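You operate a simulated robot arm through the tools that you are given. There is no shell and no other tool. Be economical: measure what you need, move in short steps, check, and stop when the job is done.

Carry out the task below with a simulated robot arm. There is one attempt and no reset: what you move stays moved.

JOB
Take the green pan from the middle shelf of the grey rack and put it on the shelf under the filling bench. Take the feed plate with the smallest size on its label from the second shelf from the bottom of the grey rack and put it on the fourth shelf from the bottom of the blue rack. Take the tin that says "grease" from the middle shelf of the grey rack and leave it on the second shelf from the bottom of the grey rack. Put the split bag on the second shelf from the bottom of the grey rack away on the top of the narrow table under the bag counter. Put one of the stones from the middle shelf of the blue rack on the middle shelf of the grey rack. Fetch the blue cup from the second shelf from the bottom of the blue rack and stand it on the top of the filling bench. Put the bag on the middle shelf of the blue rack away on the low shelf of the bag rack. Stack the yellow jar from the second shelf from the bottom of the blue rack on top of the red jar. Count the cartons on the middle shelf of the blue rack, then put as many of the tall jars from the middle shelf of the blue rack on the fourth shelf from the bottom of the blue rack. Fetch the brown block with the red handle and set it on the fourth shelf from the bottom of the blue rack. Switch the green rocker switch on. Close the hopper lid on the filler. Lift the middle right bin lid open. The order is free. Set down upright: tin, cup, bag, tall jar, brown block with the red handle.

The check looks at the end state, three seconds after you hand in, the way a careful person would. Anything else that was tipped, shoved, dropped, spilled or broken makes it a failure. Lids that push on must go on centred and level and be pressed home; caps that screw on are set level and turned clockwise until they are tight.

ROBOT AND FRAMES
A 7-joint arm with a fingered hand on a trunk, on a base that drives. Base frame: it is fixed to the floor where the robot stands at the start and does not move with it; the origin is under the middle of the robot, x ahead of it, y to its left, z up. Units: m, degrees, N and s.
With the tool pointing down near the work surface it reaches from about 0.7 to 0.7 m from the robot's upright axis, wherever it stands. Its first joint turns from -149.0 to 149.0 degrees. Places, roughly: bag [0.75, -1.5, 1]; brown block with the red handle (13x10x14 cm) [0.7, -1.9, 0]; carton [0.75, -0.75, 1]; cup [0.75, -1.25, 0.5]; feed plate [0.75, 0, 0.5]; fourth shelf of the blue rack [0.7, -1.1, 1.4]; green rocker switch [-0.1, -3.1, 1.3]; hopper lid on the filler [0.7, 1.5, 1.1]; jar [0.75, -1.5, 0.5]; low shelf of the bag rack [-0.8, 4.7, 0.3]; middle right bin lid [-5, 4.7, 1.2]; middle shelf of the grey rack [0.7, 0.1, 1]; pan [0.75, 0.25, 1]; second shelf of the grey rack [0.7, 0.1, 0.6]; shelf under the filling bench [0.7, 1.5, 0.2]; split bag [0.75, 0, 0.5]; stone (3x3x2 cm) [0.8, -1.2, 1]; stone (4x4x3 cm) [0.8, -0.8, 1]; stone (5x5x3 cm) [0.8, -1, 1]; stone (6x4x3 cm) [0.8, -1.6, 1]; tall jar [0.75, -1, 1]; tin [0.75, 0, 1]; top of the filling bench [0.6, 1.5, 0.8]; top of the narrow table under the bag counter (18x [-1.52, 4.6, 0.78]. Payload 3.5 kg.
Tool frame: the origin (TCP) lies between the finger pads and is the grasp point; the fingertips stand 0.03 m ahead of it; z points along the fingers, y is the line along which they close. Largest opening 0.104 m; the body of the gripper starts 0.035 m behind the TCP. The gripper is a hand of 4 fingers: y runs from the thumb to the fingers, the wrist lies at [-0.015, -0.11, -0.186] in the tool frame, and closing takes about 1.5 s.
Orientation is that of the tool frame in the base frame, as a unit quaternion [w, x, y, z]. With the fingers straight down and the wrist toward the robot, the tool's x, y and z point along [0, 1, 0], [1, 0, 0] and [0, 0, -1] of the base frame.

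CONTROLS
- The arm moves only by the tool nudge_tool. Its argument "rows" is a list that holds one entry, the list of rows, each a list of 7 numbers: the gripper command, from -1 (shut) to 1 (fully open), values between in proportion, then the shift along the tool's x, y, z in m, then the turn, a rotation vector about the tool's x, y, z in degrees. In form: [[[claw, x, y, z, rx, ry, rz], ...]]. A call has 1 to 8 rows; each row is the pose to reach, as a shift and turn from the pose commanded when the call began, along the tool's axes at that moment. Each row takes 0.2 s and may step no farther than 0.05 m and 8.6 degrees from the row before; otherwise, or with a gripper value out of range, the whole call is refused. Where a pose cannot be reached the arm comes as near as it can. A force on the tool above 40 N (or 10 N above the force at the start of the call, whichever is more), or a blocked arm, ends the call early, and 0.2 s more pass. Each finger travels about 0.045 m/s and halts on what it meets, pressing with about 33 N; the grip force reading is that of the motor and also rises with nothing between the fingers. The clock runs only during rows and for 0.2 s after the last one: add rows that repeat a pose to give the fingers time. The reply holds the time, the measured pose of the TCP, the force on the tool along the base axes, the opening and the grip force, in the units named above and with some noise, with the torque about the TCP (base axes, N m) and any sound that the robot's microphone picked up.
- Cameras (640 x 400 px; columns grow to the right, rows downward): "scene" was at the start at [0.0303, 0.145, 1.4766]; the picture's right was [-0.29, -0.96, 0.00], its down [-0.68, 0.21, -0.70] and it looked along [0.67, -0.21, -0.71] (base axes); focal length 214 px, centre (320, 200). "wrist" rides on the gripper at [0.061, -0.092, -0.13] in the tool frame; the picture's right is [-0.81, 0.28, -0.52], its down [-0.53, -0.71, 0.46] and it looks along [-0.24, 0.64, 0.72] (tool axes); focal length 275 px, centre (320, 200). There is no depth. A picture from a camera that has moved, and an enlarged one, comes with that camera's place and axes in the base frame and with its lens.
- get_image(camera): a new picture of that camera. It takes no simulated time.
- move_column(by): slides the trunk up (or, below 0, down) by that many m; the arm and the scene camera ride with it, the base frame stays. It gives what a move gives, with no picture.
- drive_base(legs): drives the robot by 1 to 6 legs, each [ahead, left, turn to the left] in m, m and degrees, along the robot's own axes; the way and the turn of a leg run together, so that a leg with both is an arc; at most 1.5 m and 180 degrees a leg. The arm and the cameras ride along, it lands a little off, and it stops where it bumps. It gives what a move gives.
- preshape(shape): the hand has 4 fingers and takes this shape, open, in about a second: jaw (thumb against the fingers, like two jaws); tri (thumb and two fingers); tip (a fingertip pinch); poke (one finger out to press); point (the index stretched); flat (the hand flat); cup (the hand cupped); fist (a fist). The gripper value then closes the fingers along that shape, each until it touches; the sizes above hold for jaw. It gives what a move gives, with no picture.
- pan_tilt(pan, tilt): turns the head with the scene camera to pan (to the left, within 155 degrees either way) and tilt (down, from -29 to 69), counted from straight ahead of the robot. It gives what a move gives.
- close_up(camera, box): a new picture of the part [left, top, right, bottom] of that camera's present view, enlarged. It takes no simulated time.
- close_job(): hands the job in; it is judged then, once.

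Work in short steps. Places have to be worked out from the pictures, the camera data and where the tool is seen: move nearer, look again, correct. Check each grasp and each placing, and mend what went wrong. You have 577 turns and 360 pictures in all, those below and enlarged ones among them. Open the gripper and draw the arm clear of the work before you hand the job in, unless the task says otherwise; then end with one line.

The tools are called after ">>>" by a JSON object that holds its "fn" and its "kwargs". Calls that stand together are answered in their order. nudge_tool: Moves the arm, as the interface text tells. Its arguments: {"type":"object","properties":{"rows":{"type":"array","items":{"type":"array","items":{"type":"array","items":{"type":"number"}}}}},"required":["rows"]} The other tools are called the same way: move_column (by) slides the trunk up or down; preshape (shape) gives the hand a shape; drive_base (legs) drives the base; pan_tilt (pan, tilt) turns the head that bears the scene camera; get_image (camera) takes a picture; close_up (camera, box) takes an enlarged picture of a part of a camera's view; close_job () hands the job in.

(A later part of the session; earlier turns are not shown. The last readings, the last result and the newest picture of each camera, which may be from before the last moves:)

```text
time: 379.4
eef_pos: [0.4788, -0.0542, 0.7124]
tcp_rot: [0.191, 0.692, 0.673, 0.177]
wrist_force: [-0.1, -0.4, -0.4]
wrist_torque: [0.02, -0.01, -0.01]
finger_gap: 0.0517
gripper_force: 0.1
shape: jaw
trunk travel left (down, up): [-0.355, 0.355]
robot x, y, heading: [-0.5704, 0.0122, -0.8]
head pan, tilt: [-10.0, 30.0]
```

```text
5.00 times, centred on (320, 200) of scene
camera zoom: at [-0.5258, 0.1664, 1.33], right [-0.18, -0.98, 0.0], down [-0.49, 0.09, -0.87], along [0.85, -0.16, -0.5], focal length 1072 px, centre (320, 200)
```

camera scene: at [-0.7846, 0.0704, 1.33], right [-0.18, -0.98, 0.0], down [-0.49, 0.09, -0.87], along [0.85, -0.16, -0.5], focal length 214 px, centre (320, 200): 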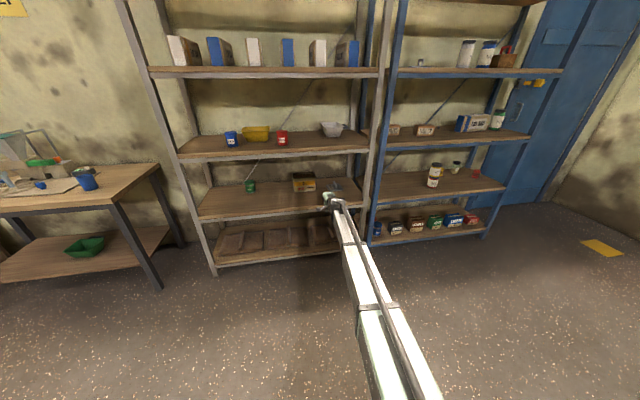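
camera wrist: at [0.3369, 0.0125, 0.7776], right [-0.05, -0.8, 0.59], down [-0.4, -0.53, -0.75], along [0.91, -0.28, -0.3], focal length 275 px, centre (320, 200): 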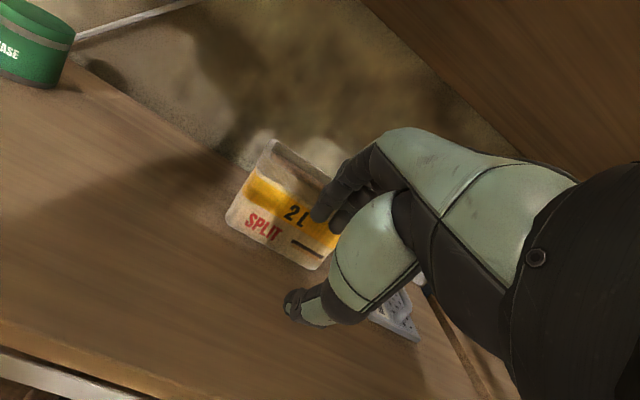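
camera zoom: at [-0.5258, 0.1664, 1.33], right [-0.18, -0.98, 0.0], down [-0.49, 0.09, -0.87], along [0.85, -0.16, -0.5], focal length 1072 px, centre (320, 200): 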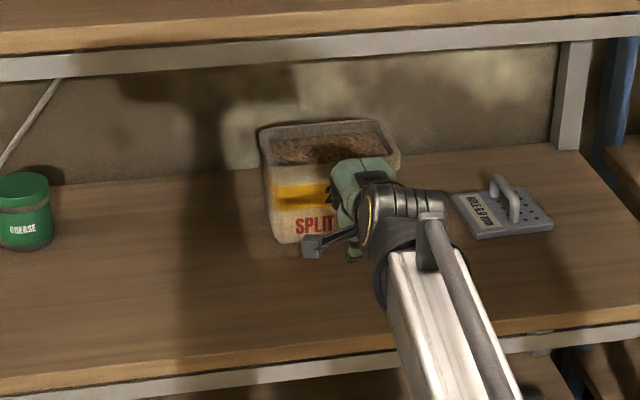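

Raise the hand a little for a look down into the bag.

>>> {"fn": "nudge_tool", "kwargs": {"rows": [[[0, 0.015, 0.0175, -0.03, 0, 0, 0], [0, 0.03, 0.035, -0.0606, 0, 0, 0], [0, 0.06, 0.035, -0.0606, 0, 0, 0], [0, 0.09, 0.035, -0.0606, 0, 0, 0], [0, 0.09, 0.035, -0.0606, 0, 0, 0]]]}}

>>> {"fn": "close_up", "kwargs": {"camera": "wrist", "box": [180, 100, 400, 300]}}

```text
time: 380.6
eef_pos: [0.4788, 0.0348, 0.7816]
tcp_rot: [0.19, 0.692, 0.674, 0.177]
wrist_force: [0.4, -0.1, -0.1]
wrist_torque: [0.03, 0.01, 0.0]
finger_gap: 0.0519
gripper_force: 0.0
shape: jaw
trunk travel left (down, up): [-0.355, 0.355]
robot x, y, heading: [-0.5676, 0.0112, -0.4]
head pan, tilt: [-10.0, 30.0]
```

```text
2.00 times, centred on (290, 200) of wrist
camera zoom: at [0.3368, 0.1012, 0.8479], right [-0.05, -0.8, 0.59], down [-0.4, -0.53, -0.75], along [0.91, -0.28, -0.3], focal length 551 px, centre (380, 200)
```

zoom: 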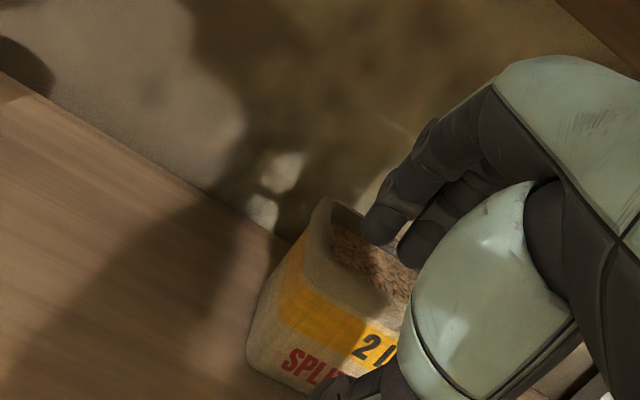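

>>> {"fn": "nudge_tool", "kwargs": {"rows": [[[0, -0.05, 0, 0, 0, 0, 0], [0, -0.1, 0, 0, 0, 0, 0], [0, -0.15, 0, 0, 0, 0, 0], [0, -0.2, 0, 0, 0, 0, 0], [0, -0.23, 0, 0, 0, 0, 0]]]}}

>>> {"fn": "close_up", "kwargs": {"camera": "wrist", "box": [120, 80, 340, 260]}}

>>> {"fn": "close_up", "kwargs": {"camera": "scene", "box": [280, 160, 360, 220]}}

```text
time: 381.9
eef_pos: [0.4755, -0.1943, 0.7853]
tcp_rot: [0.191, 0.693, 0.673, 0.176]
wrist_force: [-0.3, 0.6, -0.1]
wrist_torque: [-0.02, -0.01, -0.05]
finger_gap: 0.0517
gripper_force: 0.0
shape: jaw
trunk travel left (down, up): [-0.355, 0.355]
robot x, y, heading: [-0.5663, 0.0128, -0.6]
head pan, tilt: [-10.0, 30.0]
```

```text
2.22 times, centred on (230, 170) of wrist
camera zoom: at [0.3337, -0.1278, 0.8515], right [-0.05, -0.8, 0.59], down [-0.4, -0.53, -0.75], along [0.91, -0.27, -0.3], focal length 612 px, centre (520, 267)
```

zoom: 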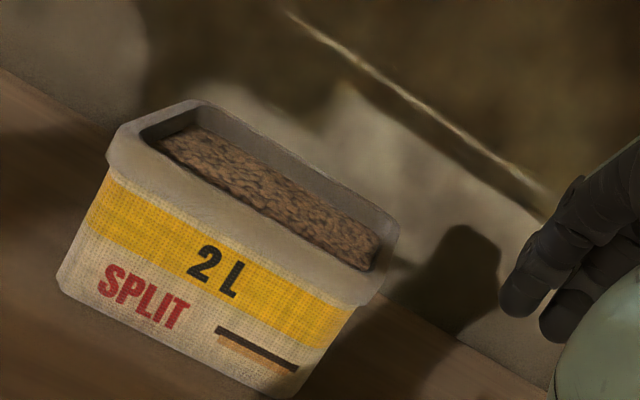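

```text
6.67 times, centred on (320, 190) of scene
camera zoom: at [-0.5257, 0.1665, 1.33], right [-0.18, -0.98, 0.0], down [-0.49, 0.09, -0.87], along [0.85, -0.16, -0.5], focal length 1430 px, centre (320, 267)
```

zoom: 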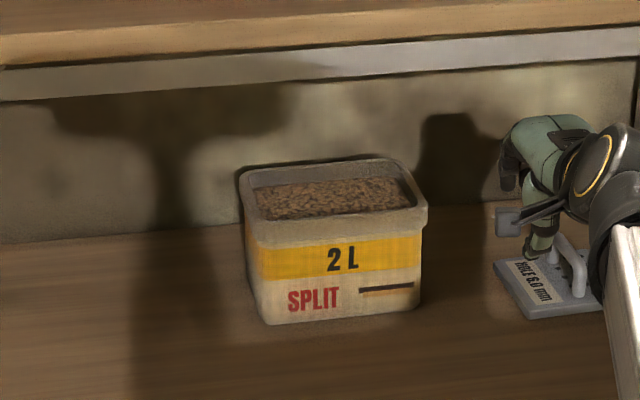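

The bag's body is about 0.16×0.09×0.12 with rim 0.17×0.106; it will want a side grasp, so I leave it for now. Next a stone: back out, set the hand vertical, raise, and go to the blue middle shelf.

>>> {"fn": "drive_base", "kwargs": {"legs": [[-0.3, 0, 0]]}}

>>> {"fn": "nudge_tool", "kwargs": {"rows": [[[1, 0.03, 0, 0, 7.5, 0, 0], [1, 0.06, 0, 0, 15, 0, 0], [1, 0.09, 0, 0, 22.5, 0, 0], [1, 0.12, 0, 0, 30, 0, 0], [1, 0.12, 0, 0, 30, 0, 0]]]}}

>>> {"fn": "move_column", "kwargs": {"by": 0.3}}

>>> {"fn": "drive_base", "kwargs": {"legs": [[0, -0.9, 0.5]]}}

>>> {"fn": "get_image", "kwargs": {"camera": "scene"}}

>>> {"fn": "get_image", "kwargs": {"camera": "wrist"}}

```text
time: 384.0
eef_pos: [0.1626, -0.1898, 0.7857]
tcp_rot: [0.19, 0.692, 0.673, 0.177]
wrist_force: [0.5, -0.5, 0.6]
wrist_torque: [-0.01, -0.01, -0.01]
finger_gap: 0.0518
gripper_force: 0.1
shape: jaw
trunk travel left (down, up): [-0.355, 0.355]
robot x, y, heading: [-0.8846, 0.0179, -0.6]
head pan, tilt: [-10.0, 30.0]
```

```text
time: 385.2
eef_pos: [0.1385, -0.0667, 0.7828]
tcp_rot: [0.004, 0.718, 0.696, -0.002]
wrist_force: [-0.7, 0.9, -0.4]
wrist_torque: [0.01, 0.01, 0.01]
finger_gap: 0.1038
gripper_force: 0.1
shape: jaw
out of reach, approached as far as the arm can: row 3, 4, 5
trunk travel left (down, up): [-0.355, 0.355]
robot x, y, heading: [-0.8824, 0.0188, -0.6]
head pan, tilt: [-10.0, 30.0]
```

```text
time: 388.2
eef_pos: [0.1393, -0.066, 1.0829]
tcp_rot: [0.005, 0.718, 0.696, -0.003]
wrist_force: [-0.3, 0.2, -0.3]
wrist_torque: [-0.04, -0.02, 0.03]
finger_gap: 0.1035
gripper_force: 0.0
shape: jaw
trunk travel left (down, up): [-0.655, 0.055]
robot x, y, heading: [-0.8814, 0.0126, -0.7]
head pan, tilt: [-10.0, 30.0]
```

```text
time: 392.9
eef_pos: [0.1431, -0.9463, 1.0833]
tcp_rot: [0.006, 0.709, 0.705, -0.003]
wrist_force: [-0.7, -0.1, 0.7]
wrist_torque: [0.02, 0.01, 0.01]
finger_gap: 0.1036
gripper_force: 0.1
shape: jaw
trunk travel left (down, up): [-0.655, 0.055]
robot x, y, heading: [-0.8795, -0.8889, 1.0]
head pan, tilt: [-10.0, 30.0]
```

```text
192 pictures are left
camera scene: at [-0.8412, -0.7332, 1.63], right [-0.16, -0.99, 0.0], down [-0.49, 0.08, -0.87], along [0.85, -0.14, -0.5], focal length 214 px, centre (320, 200)
```

scene: 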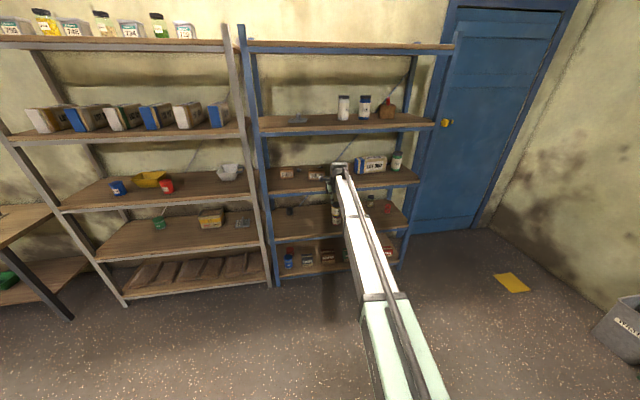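

```text
191 pictures are left
camera wrist: at [0.0525, -0.8831, 1.2119], right [0.27, -0.81, 0.53], down [-0.72, -0.53, -0.45], along [0.65, -0.26, -0.72], focal length 275 px, centre (320, 200)
```

wrist: 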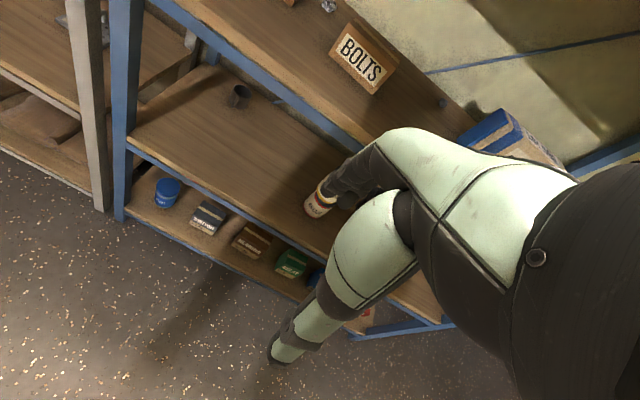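

>>> {"fn": "close_up", "kwargs": {"camera": "scene", "box": [265, 150, 345, 200]}}

>>> {"fn": "close_up", "kwargs": {"camera": "wrist", "box": [280, 0, 480, 125]}}

```text
8.00 times, centred on (305, 175) of scene
camera zoom: at [-0.8412, -0.7332, 1.63], right [-0.16, -0.99, 0.0], down [-0.49, 0.08, -0.87], along [0.85, -0.14, -0.5], focal length 1716 px, centre (440, 400)
```

zoom: 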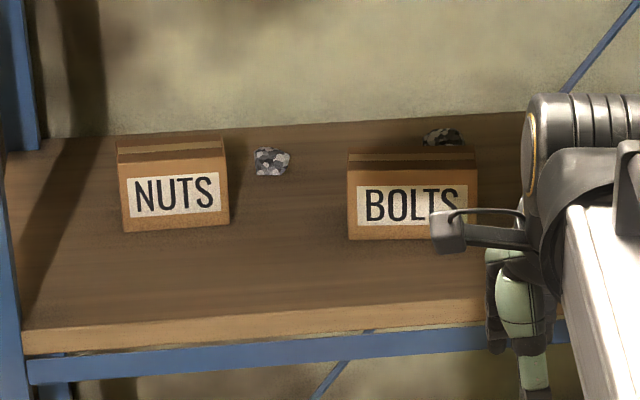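

```text
3.20 times, centred on (380, 62) of wrist
camera zoom: at [0.0525, -0.8831, 1.2119], right [0.27, -0.81, 0.53], down [-0.72, -0.53, -0.45], along [0.65, -0.26, -0.72], focal length 881 px, centre (128, 640)
```

zoom: 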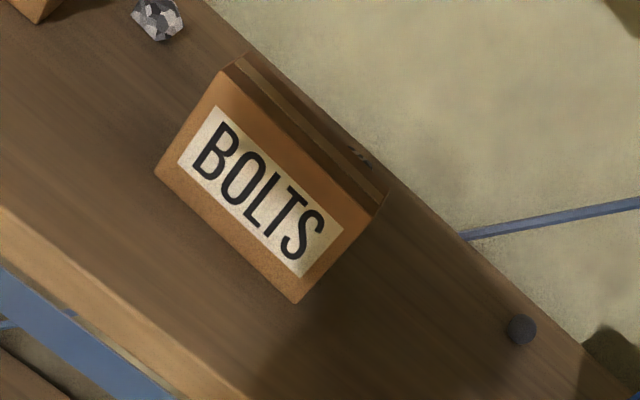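

The 4×4×3 stone stands in the open gap between NUTS and BOLTS at about (0.775,-0.82). Shift left, lower to entry height, and drive in.

>>> {"fn": "drive_base", "kwargs": {"legs": [[0, 0.125, -1.0]]}}

>>> {"fn": "nudge_tool", "kwargs": {"rows": [[[0.35, 0, 0, 0.016, 0, 0, 0], [0.35, 0, 0, 0.031, 0, 0, 0], [0.35, 0, 0, 0.031, 0, 0, 0]]]}}

>>> {"fn": "drive_base", "kwargs": {"legs": [[0.45, 0, 0]]}}

>>> {"fn": "get_image", "kwargs": {"camera": "wrist"}}

>>> {"fn": "get_image", "kwargs": {"camera": "scene"}}

```text
time: 394.2
eef_pos: [0.1417, -0.8358, 1.0823]
tcp_rot: [0.006, 0.716, 0.698, -0.004]
wrist_force: [-0.6, 0.2, 0.8]
wrist_torque: [-0.01, 0.04, 0.03]
finger_gap: 0.104
gripper_force: 0.0
shape: jaw
trunk travel left (down, up): [-0.655, 0.055]
robot x, y, heading: [-0.8807, -0.7602, -0.4]
head pan, tilt: [-10.0, 30.0]
```

```text
time: 395.0
eef_pos: [0.141, -0.8365, 1.0512]
tcp_rot: [0.004, 0.715, 0.699, -0.003]
wrist_force: [0.5, 0.6, 0.3]
wrist_torque: [0.0, 0.02, -0.03]
finger_gap: 0.0707
gripper_force: 0.1
shape: jaw
trunk travel left (down, up): [-0.655, 0.055]
robot x, y, heading: [-0.8819, -0.7599, -0.3]
head pan, tilt: [-10.0, 30.0]
```

```text
time: 397.7
eef_pos: [0.5946, -0.8219, 1.0513]
tcp_rot: [0.006, 0.711, 0.703, -0.003]
wrist_force: [0.5, 1.2, 0.2]
wrist_torque: [0.01, 0.0, 0.01]
finger_gap: 0.0707
gripper_force: 0.1
shape: jaw
trunk travel left (down, up): [-0.655, 0.055]
robot x, y, heading: [-0.4297, -0.7582, 0.6]
head pan, tilt: [-10.0, 30.0]
```

```text
188 pictures are left
camera wrist: at [0.5032, -0.7587, 1.1808], right [0.26, -0.81, 0.53], down [-0.72, -0.53, -0.45], along [0.64, -0.26, -0.72], focal length 275 px, centre (320, 200)
```

wrist: 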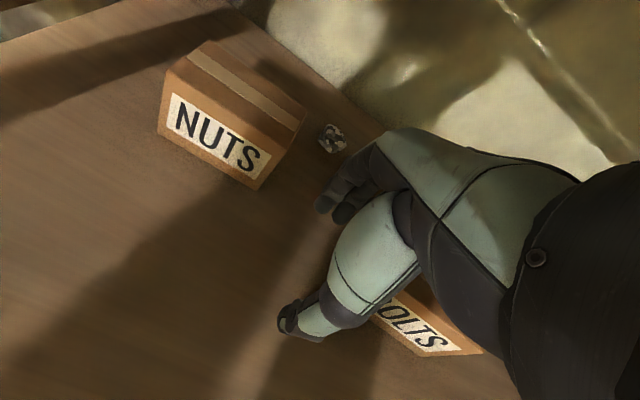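

```text
187 pictures are left
camera scene: at [-0.3892, -0.6038, 1.63], right [-0.17, -0.99, 0.0], down [-0.49, 0.08, -0.87], along [0.85, -0.14, -0.5], focal length 214 px, centre (320, 200)
```

scene: 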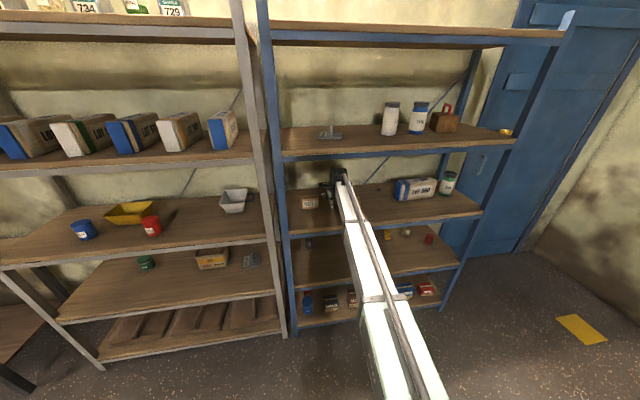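

Stone at (0.778,-0.819). Drive 0.18 further and look.

>>> {"fn": "drive_base", "kwargs": {"legs": [[0.18, 0, -0.4]]}}

>>> {"fn": "get_image", "kwargs": {"camera": "wrist"}}

```text
time: 399.2
eef_pos: [0.7725, -0.8261, 1.0501]
tcp_rot: [0.004, 0.713, 0.701, -0.004]
wrist_force: [1.0, 0.0, -1.1]
wrist_torque: [0.01, 0.02, 0.01]
finger_gap: 0.0706
gripper_force: 0.0
shape: jaw
trunk travel left (down, up): [-0.655, 0.055]
robot x, y, heading: [-0.2517, -0.7561, 0.0]
head pan, tilt: [-10.0, 30.0]
```

```text
186 pictures are left
camera wrist: at [0.6824, -0.7618, 1.1803], right [0.26, -0.81, 0.53], down [-0.72, -0.53, -0.45], along [0.64, -0.26, -0.72], focal length 275 px, centre (320, 200)
```

wrist: 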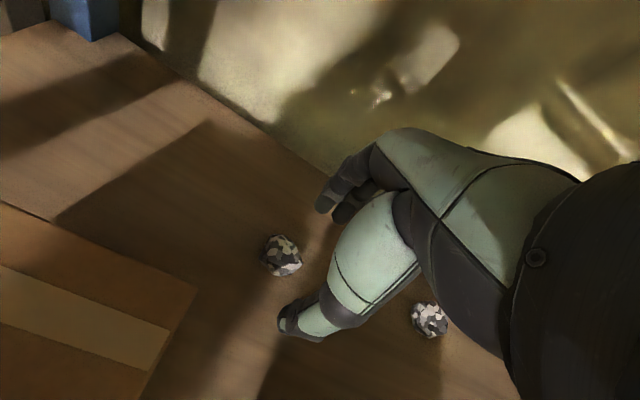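

Shift to (0.786,-0.82) and descend to just above the shelf, then close.

>>> {"fn": "nudge_tool", "kwargs": {"rows": [[[0.35, 0.007, 0.013, 0, 0, 0, 0], [0.35, 0.007, 0.013, 0.02, 0, 0, 0], [0.35, 0.007, 0.013, 0.038, 0, 0, 0], [0.35, 0.007, 0.013, 0.046, 0, 0, 0], [0.35, 0.007, 0.013, 0.048, 0, 0, 0]]]}}

>>> {"fn": "get_image", "kwargs": {"camera": "wrist"}}

```text
time: 400.4
eef_pos: [0.7779, -0.8186, 1.0035]
tcp_rot: [0.006, 0.712, 0.702, -0.002]
wrist_force: [-0.2, 0.3, 0.1]
wrist_torque: [-0.02, -0.01, 0.02]
finger_gap: 0.0704
gripper_force: 0.0
shape: jaw
out of reach, approached as far as the arm can: row 1, 2, 3, 4, 5
trunk travel left (down, up): [-0.655, 0.055]
robot x, y, heading: [-0.2486, -0.7546, 0.0]
head pan, tilt: [-10.0, 30.0]
```

```text
185 pictures are left
camera wrist: at [0.6877, -0.7546, 1.1323], right [0.26, -0.81, 0.53], down [-0.72, -0.53, -0.45], along [0.64, -0.26, -0.72], focal length 275 px, centre (320, 200)
```

wrist: 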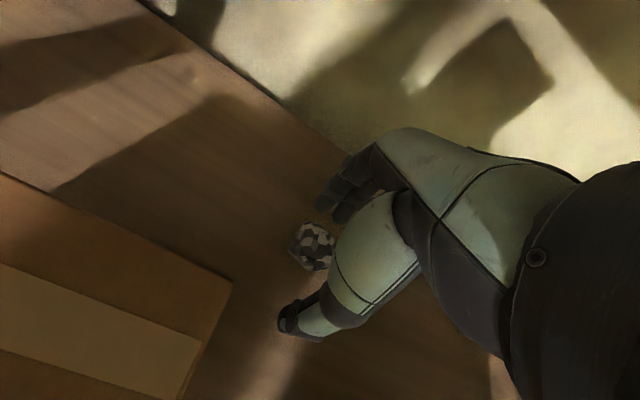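

Stone is right in the grasp. Close and lift.

>>> {"fn": "nudge_tool", "kwargs": {"rows": [[[-1, 0, 0, 0.002, 0, 0, 0], [-1, 0, 0, 0.002, 0, 0, 0], [-1, 0, 0, 0.002, 0, 0, 0], [-1, 0, 0, 0.002, 0, 0, 0], [-1, 0, 0, 0.002, 0, 0, 0], [-1, 0, 0, 0.002, 0, 0, 0]]]}}

>>> {"fn": "nudge_tool", "kwargs": {"rows": [[[-1, 0, 0, -0.015, 0, 0, 0], [-1, 0, 0, -0.04, 0, 0, 0], [-1, 0, 0, -0.055, 0, 0, 0], [-1, 0, 0, -0.055, 0, 0, 0]]]}}

>>> {"fn": "get_image", "kwargs": {"camera": "wrist"}}

```text
time: 401.8
eef_pos: [0.7768, -0.8184, 1.0029]
tcp_rot: [0.006, 0.712, 0.702, -0.002]
wrist_force: [-0.2, -1.0, 6.6]
wrist_torque: [-0.01, -0.05, -0.02]
finger_gap: 0.0237
gripper_force: 32.9
shape: jaw
trunk travel left (down, up): [-0.655, 0.055]
robot x, y, heading: [-0.2496, -0.7568, 0.2]
head pan, tilt: [-10.0, 30.0]
```

```text
time: 402.8
eef_pos: [0.775, -0.8169, 1.0546]
tcp_rot: [0.004, 0.713, 0.701, -0.002]
wrist_force: [-0.8, 1.0, -1.1]
wrist_torque: [0.02, 0.01, -0.01]
finger_gap: 0.0221
gripper_force: 32.5
shape: jaw
out of reach, approached as far as the arm can: row 3
trunk travel left (down, up): [-0.655, 0.055]
robot x, y, heading: [-0.2496, -0.7557, 0.2]
head pan, tilt: [-10.0, 30.0]
```

```text
184 pictures are left
camera wrist: at [0.6853, -0.7528, 1.1843], right [0.26, -0.81, 0.53], down [-0.72, -0.53, -0.45], along [0.64, -0.26, -0.72], focal length 275 px, centre (320, 200)
```

wrist: 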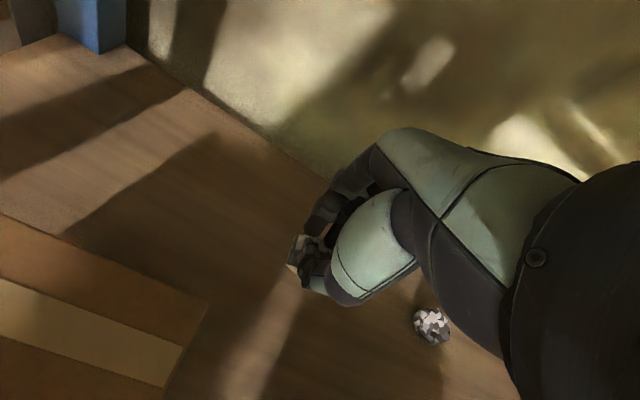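

Stone held. Back out, go left to the grey rack, and enter the middle shelf at about (0.60,-0.12).

>>> {"fn": "drive_base", "kwargs": {"legs": [[-0.5, 0, 0], [0, 0.7, 0]]}}

>>> {"fn": "get_image", "kwargs": {"camera": "scene"}}

```text
time: 409.2
eef_pos: [0.2661, -0.0851, 1.0564]
tcp_rot: [0.006, 0.705, 0.709, -0.002]
wrist_force: [0.0, -0.2, 0.0]
wrist_torque: [0.03, -0.02, 0.0]
finger_gap: 0.0178
gripper_force: 32.8
shape: jaw
trunk travel left (down, up): [-0.655, 0.055]
robot x, y, heading: [-0.7636, -0.05, 1.7]
head pan, tilt: [-10.0, 30.0]
```

```text
183 pictures are left
camera scene: at [-0.7256, 0.106, 1.63], right [-0.15, -0.99, 0.0], down [-0.49, 0.07, -0.87], along [0.86, -0.13, -0.5], focal length 214 px, centre (320, 200)
```

scene: 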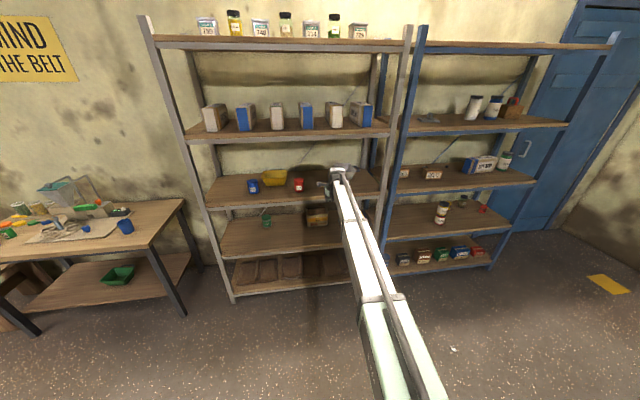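

The gap shrank; check the stone is still held.

>>> {"fn": "get_image", "kwargs": {"camera": "wrist"}}

>>> {"fn": "close_up", "kwargs": {"camera": "scene", "box": [430, 325, 490, 375]}}

```text
182 pictures are left
camera wrist: at [0.1735, -0.0224, 1.1844], right [0.28, -0.8, 0.53], down [-0.71, -0.54, -0.45], along [0.65, -0.25, -0.72], focal length 275 px, centre (320, 200)
```

wrist: 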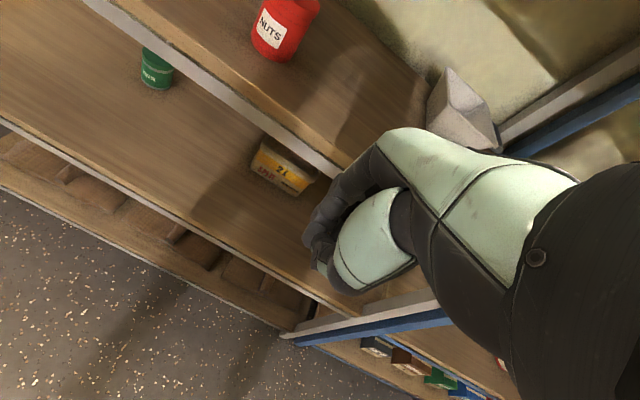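

```text
8.00 times, centred on (460, 350) of scene
camera zoom: at [-0.7256, 0.106, 1.63], right [-0.15, -0.99, 0.0], down [-0.49, 0.07, -0.87], along [0.86, -0.13, -0.5], focal length 1716 px, centre (-800, -1000)
```

zoom: 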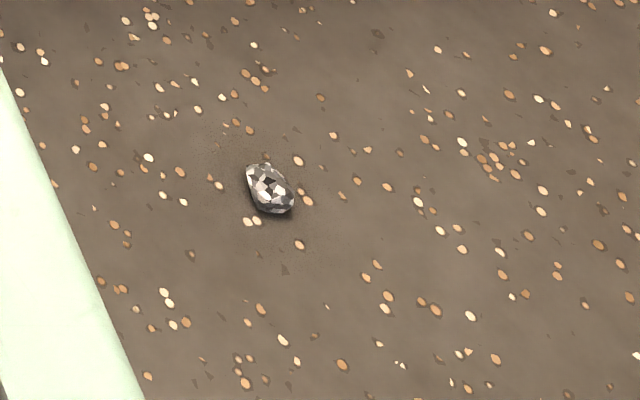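

The stone slipped out on the way and lies on the floor near (-0.10,-0.91). It must be recovered: back off, drive right clear of it, and lower the arm.

>>> {"fn": "drive_base", "kwargs": {"legs": [[-0.3, 0, -1.7], [0, -0.8, 0]]}}

>>> {"fn": "move_column", "kwargs": {"by": -0.4}}

>>> {"fn": "move_column", "kwargs": {"by": -0.25}}

>>> {"fn": "pan_tilt", "kwargs": {"pan": -5, "tilt": 40}}

>>> {"fn": "get_image", "kwargs": {"camera": "scene"}}

>>> {"fn": "get_image", "kwargs": {"camera": "wrist"}}

```text
time: 415.1
eef_pos: [-0.0385, -0.8997, 1.0562]
tcp_rot: [0.006, 0.715, 0.699, -0.002]
wrist_force: [0.3, -0.3, -0.1]
wrist_torque: [0.04, 0.02, 0.02]
finger_gap: 0.0179
gripper_force: 33.2
shape: jaw
trunk travel left (down, up): [-0.655, 0.055]
robot x, y, heading: [-1.0651, -0.8307, 0.0]
head pan, tilt: [-10.0, 30.0]
```

```text
time: 418.9
eef_pos: [-0.0397, -0.8994, 0.6558]
tcp_rot: [0.005, 0.715, 0.699, -0.002]
wrist_force: [0.7, -0.2, -0.5]
wrist_torque: [-0.03, 0.03, 0.02]
finger_gap: 0.0178
gripper_force: 32.9
shape: jaw
trunk travel left (down, up): [-0.255, 0.455]
robot x, y, heading: [-1.068, -0.8336, -0.0]
head pan, tilt: [-10.0, 30.0]
```

```text
time: 421.5
eef_pos: [-0.04, -0.9, 0.4059]
tcp_rot: [0.005, 0.715, 0.699, -0.002]
wrist_force: [0.4, -1.0, -0.3]
wrist_torque: [0.01, -0.02, -0.02]
finger_gap: 0.0178
gripper_force: 32.9
shape: jaw
trunk travel left (down, up): [-0.005, 0.705]
robot x, y, heading: [-1.066, -0.8341, -0.0]
head pan, tilt: [-10.0, 30.0]
```

```text
time: 422.2
eef_pos: [-0.039, -0.8999, 0.4043]
tcp_rot: [0.006, 0.715, 0.699, -0.001]
wrist_force: [0.2, -0.4, -0.5]
wrist_torque: [-0.02, 0.01, -0.01]
finger_gap: 0.0177
gripper_force: 33.2
shape: jaw
trunk travel left (down, up): [-0.005, 0.705]
robot x, y, heading: [-1.0675, -0.8316, -0.3]
head pan, tilt: [-5.0, 40.0]
```

```text
180 pictures are left
camera scene: at [-1.0278, -0.6709, 0.9647], right [-0.09, -1.0, 0.0], down [-0.64, 0.06, -0.77], along [0.76, -0.07, -0.64], focal length 214 px, centre (320, 200)
```

scene: 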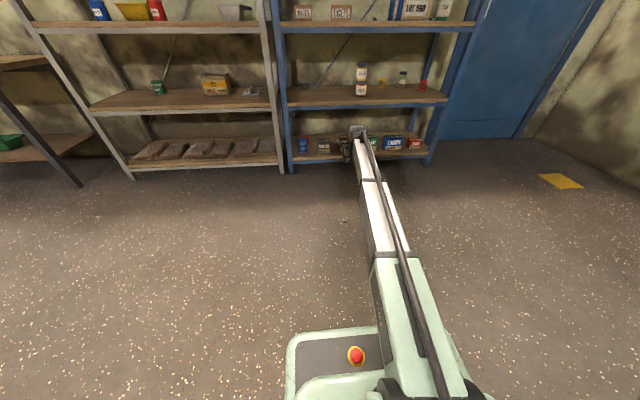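

```text
179 pictures are left
camera wrist: at [-0.1287, -0.8348, 0.5344], right [0.25, -0.81, 0.53], down [-0.72, -0.52, -0.45], along [0.64, -0.27, -0.72], focal length 275 px, centre (320, 200)
```

wrist: 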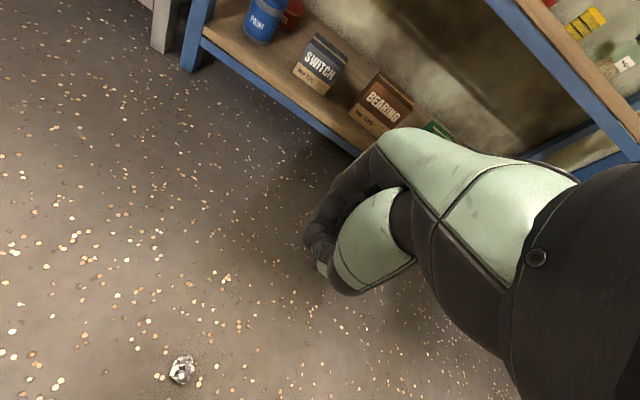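

Stone at (-0.10,-0.911). Drive back 0.06, open the hand and lower over it.

>>> {"fn": "drive_base", "kwargs": {"legs": [[-0.06, -0.01, 0]]}}

>>> {"fn": "nudge_tool", "kwargs": {"rows": [[[0.5, 0, 0, 0.045, 0, 0, 0], [0.5, 0, 0, 0.09, 0, 0, 0], [0.5, 0, 0, 0.135, 0, 0, 0], [0.5, 0, 0, 0.18, 0, 0, 0], [0.5, 0, 0, 0.225, 0, 0, 0], [0.5, 0, 0, 0.265, 0, 0, 0], [0.5, 0, 0, 0.3, 0, 0, 0], [0.5, 0, 0, 0.3, 0, 0, 0]]]}}

>>> {"fn": "get_image", "kwargs": {"camera": "wrist"}}

```text
time: 423.2
eef_pos: [-0.0983, -0.9103, 0.4063]
tcp_rot: [0.006, 0.716, 0.698, -0.002]
wrist_force: [0.4, -0.4, -0.9]
wrist_torque: [0.0, 0.01, 0.0]
finger_gap: 0.0179
gripper_force: 33.4
shape: jaw
trunk travel left (down, up): [-0.005, 0.705]
robot x, y, heading: [-1.1199, -0.8377, -0.1]
head pan, tilt: [-5.0, 40.0]
```

```text
time: 425.0
eef_pos: [-0.1256, -0.9097, 0.1116]
tcp_rot: [0.005, 0.715, 0.699, -0.001]
wrist_force: [0.3, 0.2, 0.4]
wrist_torque: [0.03, 0.02, 0.02]
finger_gap: 0.0778
gripper_force: 0.0
shape: jaw
out of reach, approached as far as the arm can: row 4, 5, 6, 7, 8
trunk travel left (down, up): [-0.005, 0.705]
robot x, y, heading: [-1.1253, -0.839, -0.1]
head pan, tilt: [-5.0, 40.0]
```

```text
178 pictures are left
camera wrist: at [-0.2145, -0.8447, 0.2406], right [0.25, -0.81, 0.53], down [-0.72, -0.52, -0.45], along [0.64, -0.27, -0.72], focal length 275 px, centre (320, 200)
```

wrist: 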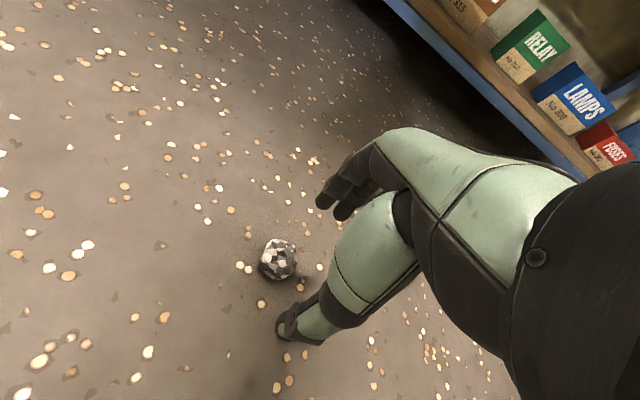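

Drive 0.045 forward to regain reach, then place the TCP over the stone and descend to z≈0.033.

>>> {"fn": "drive_base", "kwargs": {"legs": [[0.045, 0, 0]]}}

>>> {"fn": "nudge_tool", "kwargs": {"rows": [[[0.5, 0, -0.02, 0, 0, 0, 0], [0.5, 0, -0.022, 0.03, 0, 0, 0], [0.5, 0, -0.022, 0.05, 0, 0, 0], [0.5, 0, -0.022, 0.065, 0, 0, 0], [0.5, 0, -0.022, 0.072, 0, 0, 0]]]}}

>>> {"fn": "get_image", "kwargs": {"camera": "wrist"}}

```text
time: 425.9
eef_pos: [-0.0795, -0.9092, 0.1126]
tcp_rot: [0.006, 0.716, 0.698, -0.003]
wrist_force: [-0.6, 0.0, 0.3]
wrist_torque: [-0.01, 0.0, -0.01]
finger_gap: 0.0779
gripper_force: 0.0
shape: jaw
trunk travel left (down, up): [-0.005, 0.705]
robot x, y, heading: [-1.0829, -0.8464, -0.7]
head pan, tilt: [-5.0, 40.0]
```

```text
time: 427.1
eef_pos: [-0.1024, -0.909, 0.0398]
tcp_rot: [0.005, 0.716, 0.699, -0.002]
wrist_force: [-0.6, 0.5, 0.4]
wrist_torque: [0.0, -0.04, 0.0]
finger_gap: 0.0777
gripper_force: 0.1
shape: jaw
trunk travel left (down, up): [-0.005, 0.705]
robot x, y, heading: [-1.0823, -0.8433, -0.0]
head pan, tilt: [-5.0, 40.0]
```

```text
177 pictures are left
camera wrist: at [-0.1918, -0.8454, 0.169], right [0.25, -0.81, 0.53], down [-0.72, -0.52, -0.45], along [0.64, -0.27, -0.72], focal length 275 px, centre (320, 200)
```

wrist: 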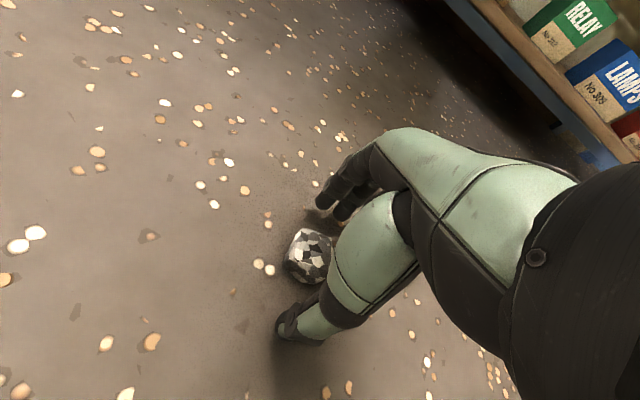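

Shift 4 mm and lower 8 mm more, then close with time.

>>> {"fn": "nudge_tool", "kwargs": {"rows": [[[0.5, 0.004, 0, 0.004, 0, 0, 0], [0.5, 0.004, 0, 0.0085, 0, 0, 0], [-1, 0.004, 0, 0.0085, 0, 0, 0], [-1, 0.004, 0, 0.0085, 0, 0, 0], [-1, 0.004, 0, 0.0085, 0, 0, 0], [-1, 0.004, 0, 0.0085, 0, 0, 0], [-1, 0.004, 0, 0.0085, 0, 0, 0], [-1, 0.004, 0, 0.0085, 0, 0, 0]]]}}

>>> {"fn": "get_image", "kwargs": {"camera": "wrist"}}

```text
time: 428.9
eef_pos: [-0.1043, -0.905, 0.0319]
tcp_rot: [0.006, 0.716, 0.698, -0.001]
wrist_force: [-0.2, -0.4, 0.0]
wrist_torque: [-0.02, 0.04, 0.03]
finger_gap: 0.026
gripper_force: 33.2
shape: jaw
out of reach, approached as far as the arm can: row 2, 3, 4, 5, 6, 7, 8
trunk travel left (down, up): [-0.005, 0.705]
robot x, y, heading: [-1.0799, -0.842, -0.2]
head pan, tilt: [-5.0, 40.0]
```

```text
176 pictures are left
camera wrist: at [-0.1942, -0.8405, 0.1613], right [0.25, -0.81, 0.53], down [-0.72, -0.52, -0.45], along [0.64, -0.27, -0.72], focal length 275 px, centre (320, 200)
```

wrist: 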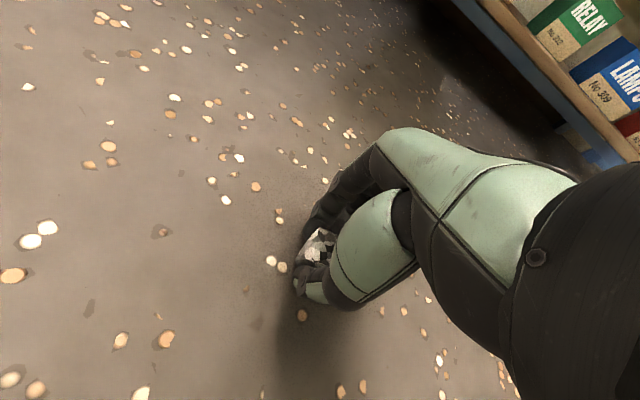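

Better grip (gap 0.026). Lift and check it stays.

>>> {"fn": "nudge_tool", "kwargs": {"rows": [[[-1, 0, 0, -0.03, 0, 0, 0], [-1, 0, 0, -0.07, 0, 0, 0], [-1, 0, 0, -0.11, 0, 0, 0], [-1, 0, 0, -0.15, 0, 0, 0], [-1, 0, 0, -0.15, 0, 0, 0], [-1, 0, 0, -0.15, 0, 0, 0]]]}}

>>> {"fn": "get_image", "kwargs": {"camera": "wrist"}}

```text
time: 430.3
eef_pos: [-0.1074, -0.9034, 0.1805]
tcp_rot: [0.006, 0.715, 0.699, -0.002]
wrist_force: [-0.9, -0.3, -0.9]
wrist_torque: [0.01, -0.02, 0.02]
finger_gap: 0.0255
gripper_force: 33.2
shape: jaw
trunk travel left (down, up): [-0.005, 0.705]
robot x, y, heading: [-1.0794, -0.8418, -0.2]
head pan, tilt: [-5.0, 40.0]
```

```text
175 pictures are left
camera wrist: at [-0.1985, -0.838, 0.3088], right [0.25, -0.81, 0.53], down [-0.72, -0.52, -0.45], along [0.64, -0.27, -0.72], focal length 275 px, centre (320, 200)
```

wrist: 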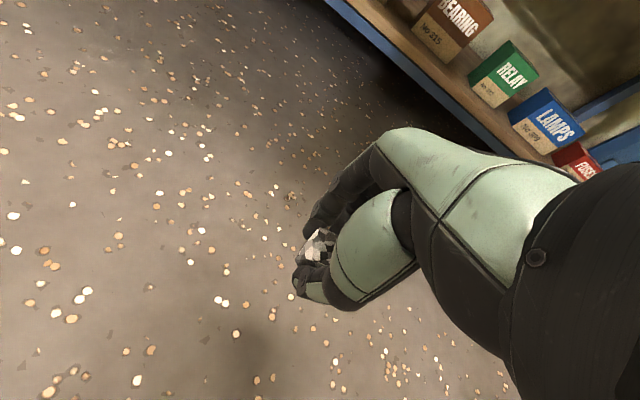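

Held. Raise trunk and check the gap again.

>>> {"fn": "move_column", "kwargs": {"by": 0.4}}

>>> {"fn": "nudge_tool", "kwargs": {"rows": [[[-1, 0, 0, -0.045, 0, 0, 0], [-1, 0, 0, -0.09, 0, 0, 0], [-1, 0, 0, -0.135, 0, 0, 0], [-1, 0, 0, -0.18, 0, 0, 0], [-1, 0, 0, -0.22, 0, 0, 0], [-1, 0, 0, -0.22, 0, 0, 0]]]}}

>>> {"fn": "move_column", "kwargs": {"by": 0.25}}

>>> {"fn": "get_image", "kwargs": {"camera": "wrist"}}

```text
time: 434.1
eef_pos: [-0.1086, -0.9029, 0.5785]
tcp_rot: [0.006, 0.716, 0.698, -0.002]
wrist_force: [-0.6, 0.1, -0.9]
wrist_torque: [-0.02, 0.04, -0.01]
finger_gap: 0.0256
gripper_force: 33.2
shape: jaw
trunk travel left (down, up): [-0.405, 0.305]
robot x, y, heading: [-1.0856, -0.8425, -0.1]
head pan, tilt: [-5.0, 40.0]
```

```text
time: 435.5
eef_pos: [-0.1104, -0.902, 0.7999]
tcp_rot: [0.005, 0.716, 0.698, -0.002]
wrist_force: [0.1, 0.0, -1.0]
wrist_torque: [0.01, 0.01, 0.03]
finger_gap: 0.0257
gripper_force: 33.0
shape: jaw
trunk travel left (down, up): [-0.405, 0.305]
robot x, y, heading: [-1.0839, -0.8432, -0.2]
head pan, tilt: [-5.0, 40.0]
```

```text
time: 438.1
eef_pos: [-0.1099, -0.9013, 1.0494]
tcp_rot: [0.005, 0.716, 0.698, -0.002]
wrist_force: [0.1, -0.9, -0.6]
wrist_torque: [-0.02, -0.01, 0.0]
finger_gap: 0.0257
gripper_force: 32.5
shape: jaw
trunk travel left (down, up): [-0.655, 0.055]
robot x, y, heading: [-1.0823, -0.8435, 0.1]
head pan, tilt: [-5.0, 40.0]
```

```text
174 pictures are left
camera wrist: at [-0.1994, -0.837, 1.1782], right [0.25, -0.81, 0.53], down [-0.72, -0.52, -0.45], along [0.64, -0.27, -0.72], focal length 275 px, centre (320, 200)
```

wrist: 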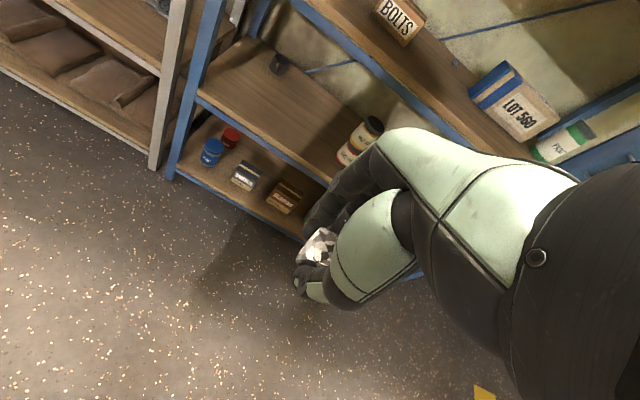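

Steady. Drive left 0.78 to the grey rack, then forward.

>>> {"fn": "drive_base", "kwargs": {"legs": [[0.25, 0, 0], [0, 0.78, 0]]}}

>>> {"fn": "drive_base", "kwargs": {"legs": [[0.25, 0, -1.0]]}}

>>> {"fn": "get_image", "kwargs": {"camera": "wrist"}}

```text
time: 443.7
eef_pos: [0.1431, -0.1352, 1.0495]
tcp_rot: [0.006, 0.716, 0.698, -0.002]
wrist_force: [-0.2, -0.5, 0.1]
wrist_torque: [-0.04, 0.0, -0.01]
finger_gap: 0.0258
gripper_force: 33.0
shape: jaw
trunk travel left (down, up): [-0.655, 0.055]
robot x, y, heading: [-0.8286, -0.0765, -0.2]
head pan, tilt: [-5.0, 40.0]
```

```text
time: 445.4
eef_pos: [0.3869, -0.1628, 1.0486]
tcp_rot: [0.006, 0.723, 0.691, -0.002]
wrist_force: [0.2, 0.4, -0.7]
wrist_torque: [-0.02, 0.03, -0.02]
finger_gap: 0.0257
gripper_force: 33.6
shape: jaw
trunk travel left (down, up): [-0.655, 0.055]
robot x, y, heading: [-0.5856, -0.0842, -1.7]
head pan, tilt: [-5.0, 40.0]
```

```text
173 pictures are left
camera wrist: at [0.2983, -0.0955, 1.1776], right [0.23, -0.82, 0.53], down [-0.74, -0.5, -0.45], along [0.64, -0.28, -0.72], focal length 275 px, centre (320, 200)
```

wrist: 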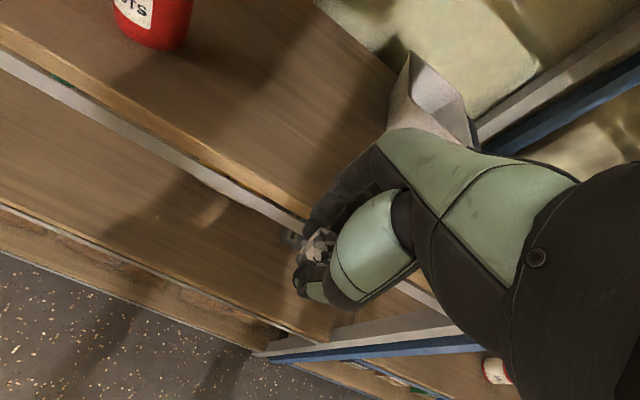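

Go 0.24 forward and 0.06 left.

>>> {"fn": "drive_base", "kwargs": {"legs": [[0.24, 0.06, 1.2]]}}

>>> {"fn": "get_image", "kwargs": {"camera": "wrist"}}

```text
time: 447.3
eef_pos: [0.6323, -0.0929, 1.0477]
tcp_rot: [0.004, 0.718, 0.696, -0.002]
wrist_force: [0.2, 0.3, -0.9]
wrist_torque: [0.01, 0.02, 0.0]
finger_gap: 0.0254
gripper_force: 33.4
shape: jaw
trunk travel left (down, up): [-0.655, 0.055]
robot x, y, heading: [-0.34, -0.0238, -0.7]
head pan, tilt: [-5.0, 40.0]
```

```text
172 pictures are left
camera wrist: at [0.5426, -0.0278, 1.1775], right [0.25, -0.81, 0.53], down [-0.73, -0.51, -0.45], along [0.64, -0.27, -0.72], focal length 275 px, centre (320, 200)
```

wrist: 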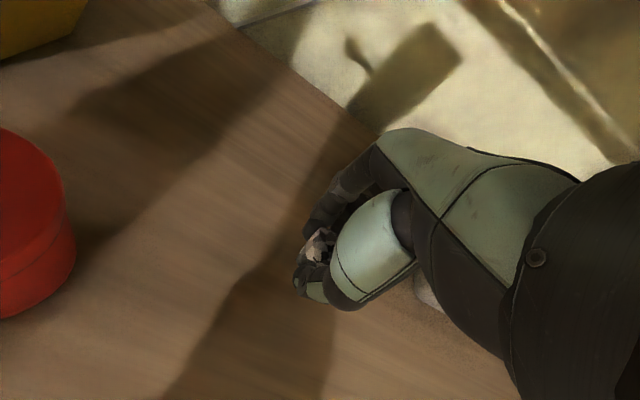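

Lower to contact (expected ≈1.0).

>>> {"fn": "nudge_tool", "kwargs": {"rows": [[[-1, 0, 0, 0.02, 0, 0, 0], [-1, 0, 0, 0.04, 0, 0, 0], [-1, 0, 0, 0.04, 0, 0, 0]]]}}

>>> {"fn": "nudge_tool", "kwargs": {"rows": [[[-1, 0, 0, 0.003, 0, 0, 0], [-1, 0, 0, 0.006, 0, 0, 0], [-1, 0, 0, 0.006, 0, 0, 0]]]}}

```text
time: 448.1
eef_pos: [0.6318, -0.0924, 1.0074]
tcp_rot: [0.005, 0.718, 0.696, -0.002]
wrist_force: [-0.5, -0.6, -0.8]
wrist_torque: [-0.01, 0.01, 0.0]
finger_gap: 0.0256
gripper_force: 33.1
shape: jaw
trunk travel left (down, up): [-0.655, 0.055]
robot x, y, heading: [-0.3369, -0.0288, -0.7]
head pan, tilt: [-5.0, 40.0]
```

```text
time: 448.9
eef_pos: [0.6317, -0.0941, 1.0027]
tcp_rot: [0.006, 0.718, 0.696, -0.001]
wrist_force: [-0.4, 0.3, -1.4]
wrist_torque: [-0.02, -0.02, 0.0]
finger_gap: 0.0256
gripper_force: 33.5
shape: jaw
trunk travel left (down, up): [-0.655, 0.055]
robot x, y, heading: [-0.3384, -0.0264, -0.8]
head pan, tilt: [-5.0, 40.0]
```

>>> {"fn": "nudge_tool", "kwargs": {"rows": [[[-1, 0, 0, 0.002, 0, 0, 0], [-1, 0, 0, 0.004, 0, 0, 0], [-1, 0, 0, 0.004, 0, 0, 0]]]}}

>>> {"fn": "nudge_tool", "kwargs": {"rows": [[[-1, 0, 0, 0.002, 0, 0, 0], [-1, 0, 0, 0.004, 0, 0, 0], [-1, 0, 0, 0.004, 0, 0, 0]]]}}

```text
time: 449.7
eef_pos: [0.6296, -0.0944, 1.0004]
tcp_rot: [0.006, 0.718, 0.696, -0.002]
wrist_force: [-0.2, 0.0, -1.2]
wrist_torque: [0.01, -0.02, -0.01]
finger_gap: 0.0256
gripper_force: 32.8
shape: jaw
trunk travel left (down, up): [-0.655, 0.055]
robot x, y, heading: [-0.3439, -0.0253, -0.8]
head pan, tilt: [-5.0, 40.0]
```

```text
time: 450.5
eef_pos: [0.6307, -0.0946, 0.9952]
tcp_rot: [0.006, 0.718, 0.696, -0.002]
wrist_force: [1.2, -0.8, -1.2]
wrist_torque: [0.01, -0.01, 0.01]
finger_gap: 0.0256
gripper_force: 33.3
shape: jaw
trunk travel left (down, up): [-0.655, 0.055]
robot x, y, heading: [-0.3409, -0.0246, -0.5]
head pan, tilt: [-5.0, 40.0]
```

>>> {"fn": "nudge_tool", "kwargs": {"rows": [[[-1, 0, 0, 0.002, 0, 0, 0], [-1, 0, 0, 0.004, 0, 0, 0], [-1, 0, 0, 0.004, 0, 0, 0]]]}}

>>> {"fn": "nudge_tool", "kwargs": {"rows": [[[-1, 0, 0, 0.002, 0, 0, 0], [-1, 0, 0, 0.004, 0, 0, 0], [-1, 0, 0, 0.004, 0, 0, 0]]]}}

```text
time: 451.3
eef_pos: [0.6306, -0.0944, 0.9914]
tcp_rot: [0.005, 0.718, 0.696, -0.002]
wrist_force: [1.0, 0.7, 4.1]
wrist_torque: [0.01, 0.0, 0.02]
finger_gap: 0.0258
gripper_force: 32.7
shape: jaw
trunk travel left (down, up): [-0.655, 0.055]
robot x, y, heading: [-0.337, -0.0237, -0.6]
head pan, tilt: [-5.0, 40.0]
```

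```text
time: 452.1
eef_pos: [0.6308, -0.0941, 0.9911]
tcp_rot: [0.007, 0.718, 0.696, -0.001]
wrist_force: [2.3, 0.5, 19.4]
wrist_torque: [-0.12, -0.22, -0.05]
finger_gap: 0.0274
gripper_force: 32.4
shape: jaw
trunk travel left (down, up): [-0.655, 0.055]
robot x, y, heading: [-0.3373, -0.022, -0.7]
head pan, tilt: [-5.0, 40.0]
```

Touching (shelf ≈0.96). Open, rise, withdraw.

>>> {"fn": "nudge_tool", "kwargs": {"rows": [[[-1, 0, 0, -0.002, 0, 0, 0], [0.3, 0, 0, -0.002, 0, 0, 0], [0.3, 0, 0, -0.002, 0, 0, 0], [0.3, 0, 0, -0.002, 0, 0, 0], [0.3, 0, 0, -0.002, 0, 0, 0], [0.3, 0, 0, -0.03, 0, 0, 0], [0.3, 0, 0, -0.06, 0, 0, 0]]]}}

>>> {"fn": "drive_base", "kwargs": {"legs": [[-0.4, 0, 0.6]]}}

>>> {"fn": "pan_tilt", "kwargs": {"pan": 0, "tilt": 25}}

>>> {"fn": "get_image", "kwargs": {"camera": "scene"}}

>>> {"fn": "get_image", "kwargs": {"camera": "wrist"}}

```text
time: 453.7
eef_pos: [0.6328, -0.0919, 1.0475]
tcp_rot: [0.005, 0.718, 0.696, -0.003]
wrist_force: [0.0, 0.5, -0.7]
wrist_torque: [-0.03, -0.01, -0.01]
finger_gap: 0.0673
gripper_force: 0.1
shape: jaw
trunk travel left (down, up): [-0.655, 0.055]
robot x, y, heading: [-0.342, -0.0275, -1.0]
head pan, tilt: [-5.0, 40.0]
```

```text
time: 456.1
eef_pos: [0.2362, -0.0817, 1.0488]
tcp_rot: [0.006, 0.715, 0.699, -0.002]
wrist_force: [0.0, 0.2, 0.5]
wrist_torque: [-0.01, 0.0, 0.03]
finger_gap: 0.0676
gripper_force: 0.1
shape: jaw
trunk travel left (down, up): [-0.655, 0.055]
robot x, y, heading: [-0.7319, -0.0237, -0.2]
head pan, tilt: [-5.0, 40.0]
```

```text
time: 456.9
eef_pos: [0.2389, -0.0816, 1.0487]
tcp_rot: [0.006, 0.715, 0.699, -0.001]
wrist_force: [0.0, -0.6, -0.5]
wrist_torque: [-0.01, 0.01, 0.0]
finger_gap: 0.0674
gripper_force: 0.0
shape: jaw
trunk travel left (down, up): [-0.655, 0.055]
robot x, y, heading: [-0.7341, -0.0204, 0.0]
head pan, tilt: [0.0, 25.0]
```

```text
171 pictures are left
camera scene: at [-0.6873, 0.1452, 1.6379], right [0.0, -1.0, 0.0], down [-0.42, 0.0, -0.91], along [0.91, 0.0, -0.42], focal length 214 px, centre (320, 200)
```

scene: 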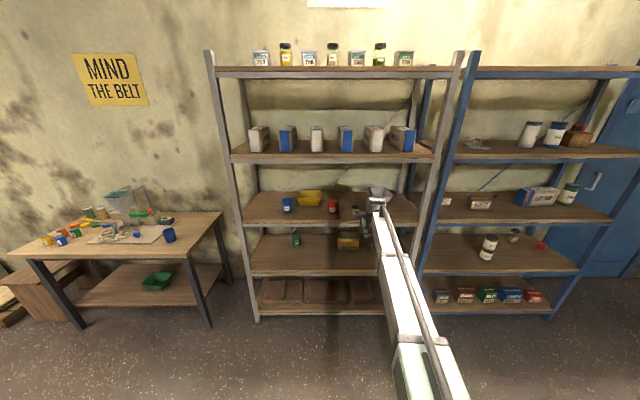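

```text
170 pictures are left
camera wrist: at [0.1486, -0.0167, 1.1774], right [0.25, -0.81, 0.53], down [-0.72, -0.52, -0.45], along [0.64, -0.27, -0.72], focal length 275 px, centre (320, 200)
```

wrist: 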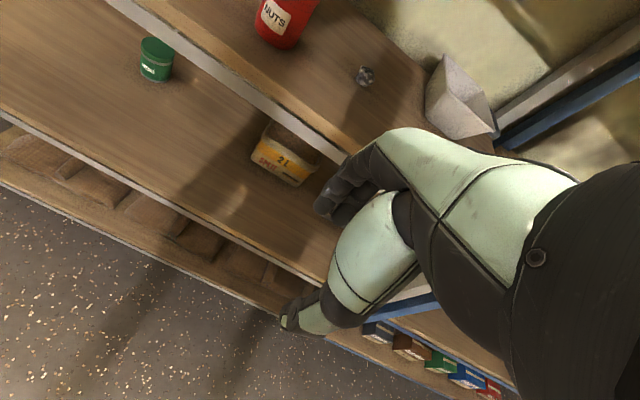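

Stone is on the grey middle shelf. Next the rocker switch on the right wall: turn right and drive toward it.

>>> {"fn": "drive_base", "kwargs": {"legs": [[-0.1, 0, 0], [0, 0, -90]]}}

>>> {"fn": "pan_tilt", "kwargs": {"pan": 0, "tilt": 20}}

>>> {"fn": "get_image", "kwargs": {"camera": "scene"}}

```text
time: 461.9
eef_pos: [-0.8823, -0.9954, 1.0484]
tcp_rot: [0.002, 1.0, -0.008, -0.005]
wrist_force: [-0.7, 0.1, -0.3]
wrist_torque: [0.03, 0.02, -0.01]
finger_gap: 0.0675
gripper_force: 0.0
shape: jaw
trunk travel left (down, up): [-0.655, 0.055]
robot x, y, heading: [-0.8303, -0.0227, -89.5]
head pan, tilt: [0.0, 25.0]
```

```text
time: 462.5
eef_pos: [-0.8831, -0.9955, 1.0483]
tcp_rot: [0.002, 1.0, -0.007, -0.005]
wrist_force: [-0.4, 0.5, -0.9]
wrist_torque: [0.0, 0.0, 0.04]
finger_gap: 0.0671
gripper_force: 0.1
shape: jaw
trunk travel left (down, up): [-0.655, 0.055]
robot x, y, heading: [-0.8342, -0.0214, -89.8]
head pan, tilt: [0.0, 20.0]
```

```text
169 pictures are left
camera scene: at [-0.6639, -0.0718, 1.646], right [-1.0, 0.0, 0.0], down [0.0, 0.34, -0.94], along [0.0, -0.94, -0.34], focal length 214 px, centre (320, 200)
```

scene: 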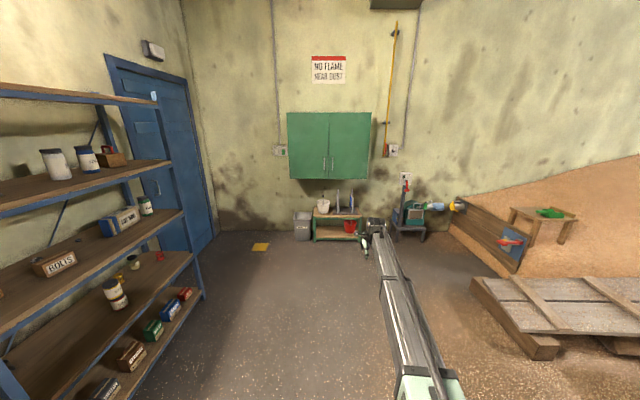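

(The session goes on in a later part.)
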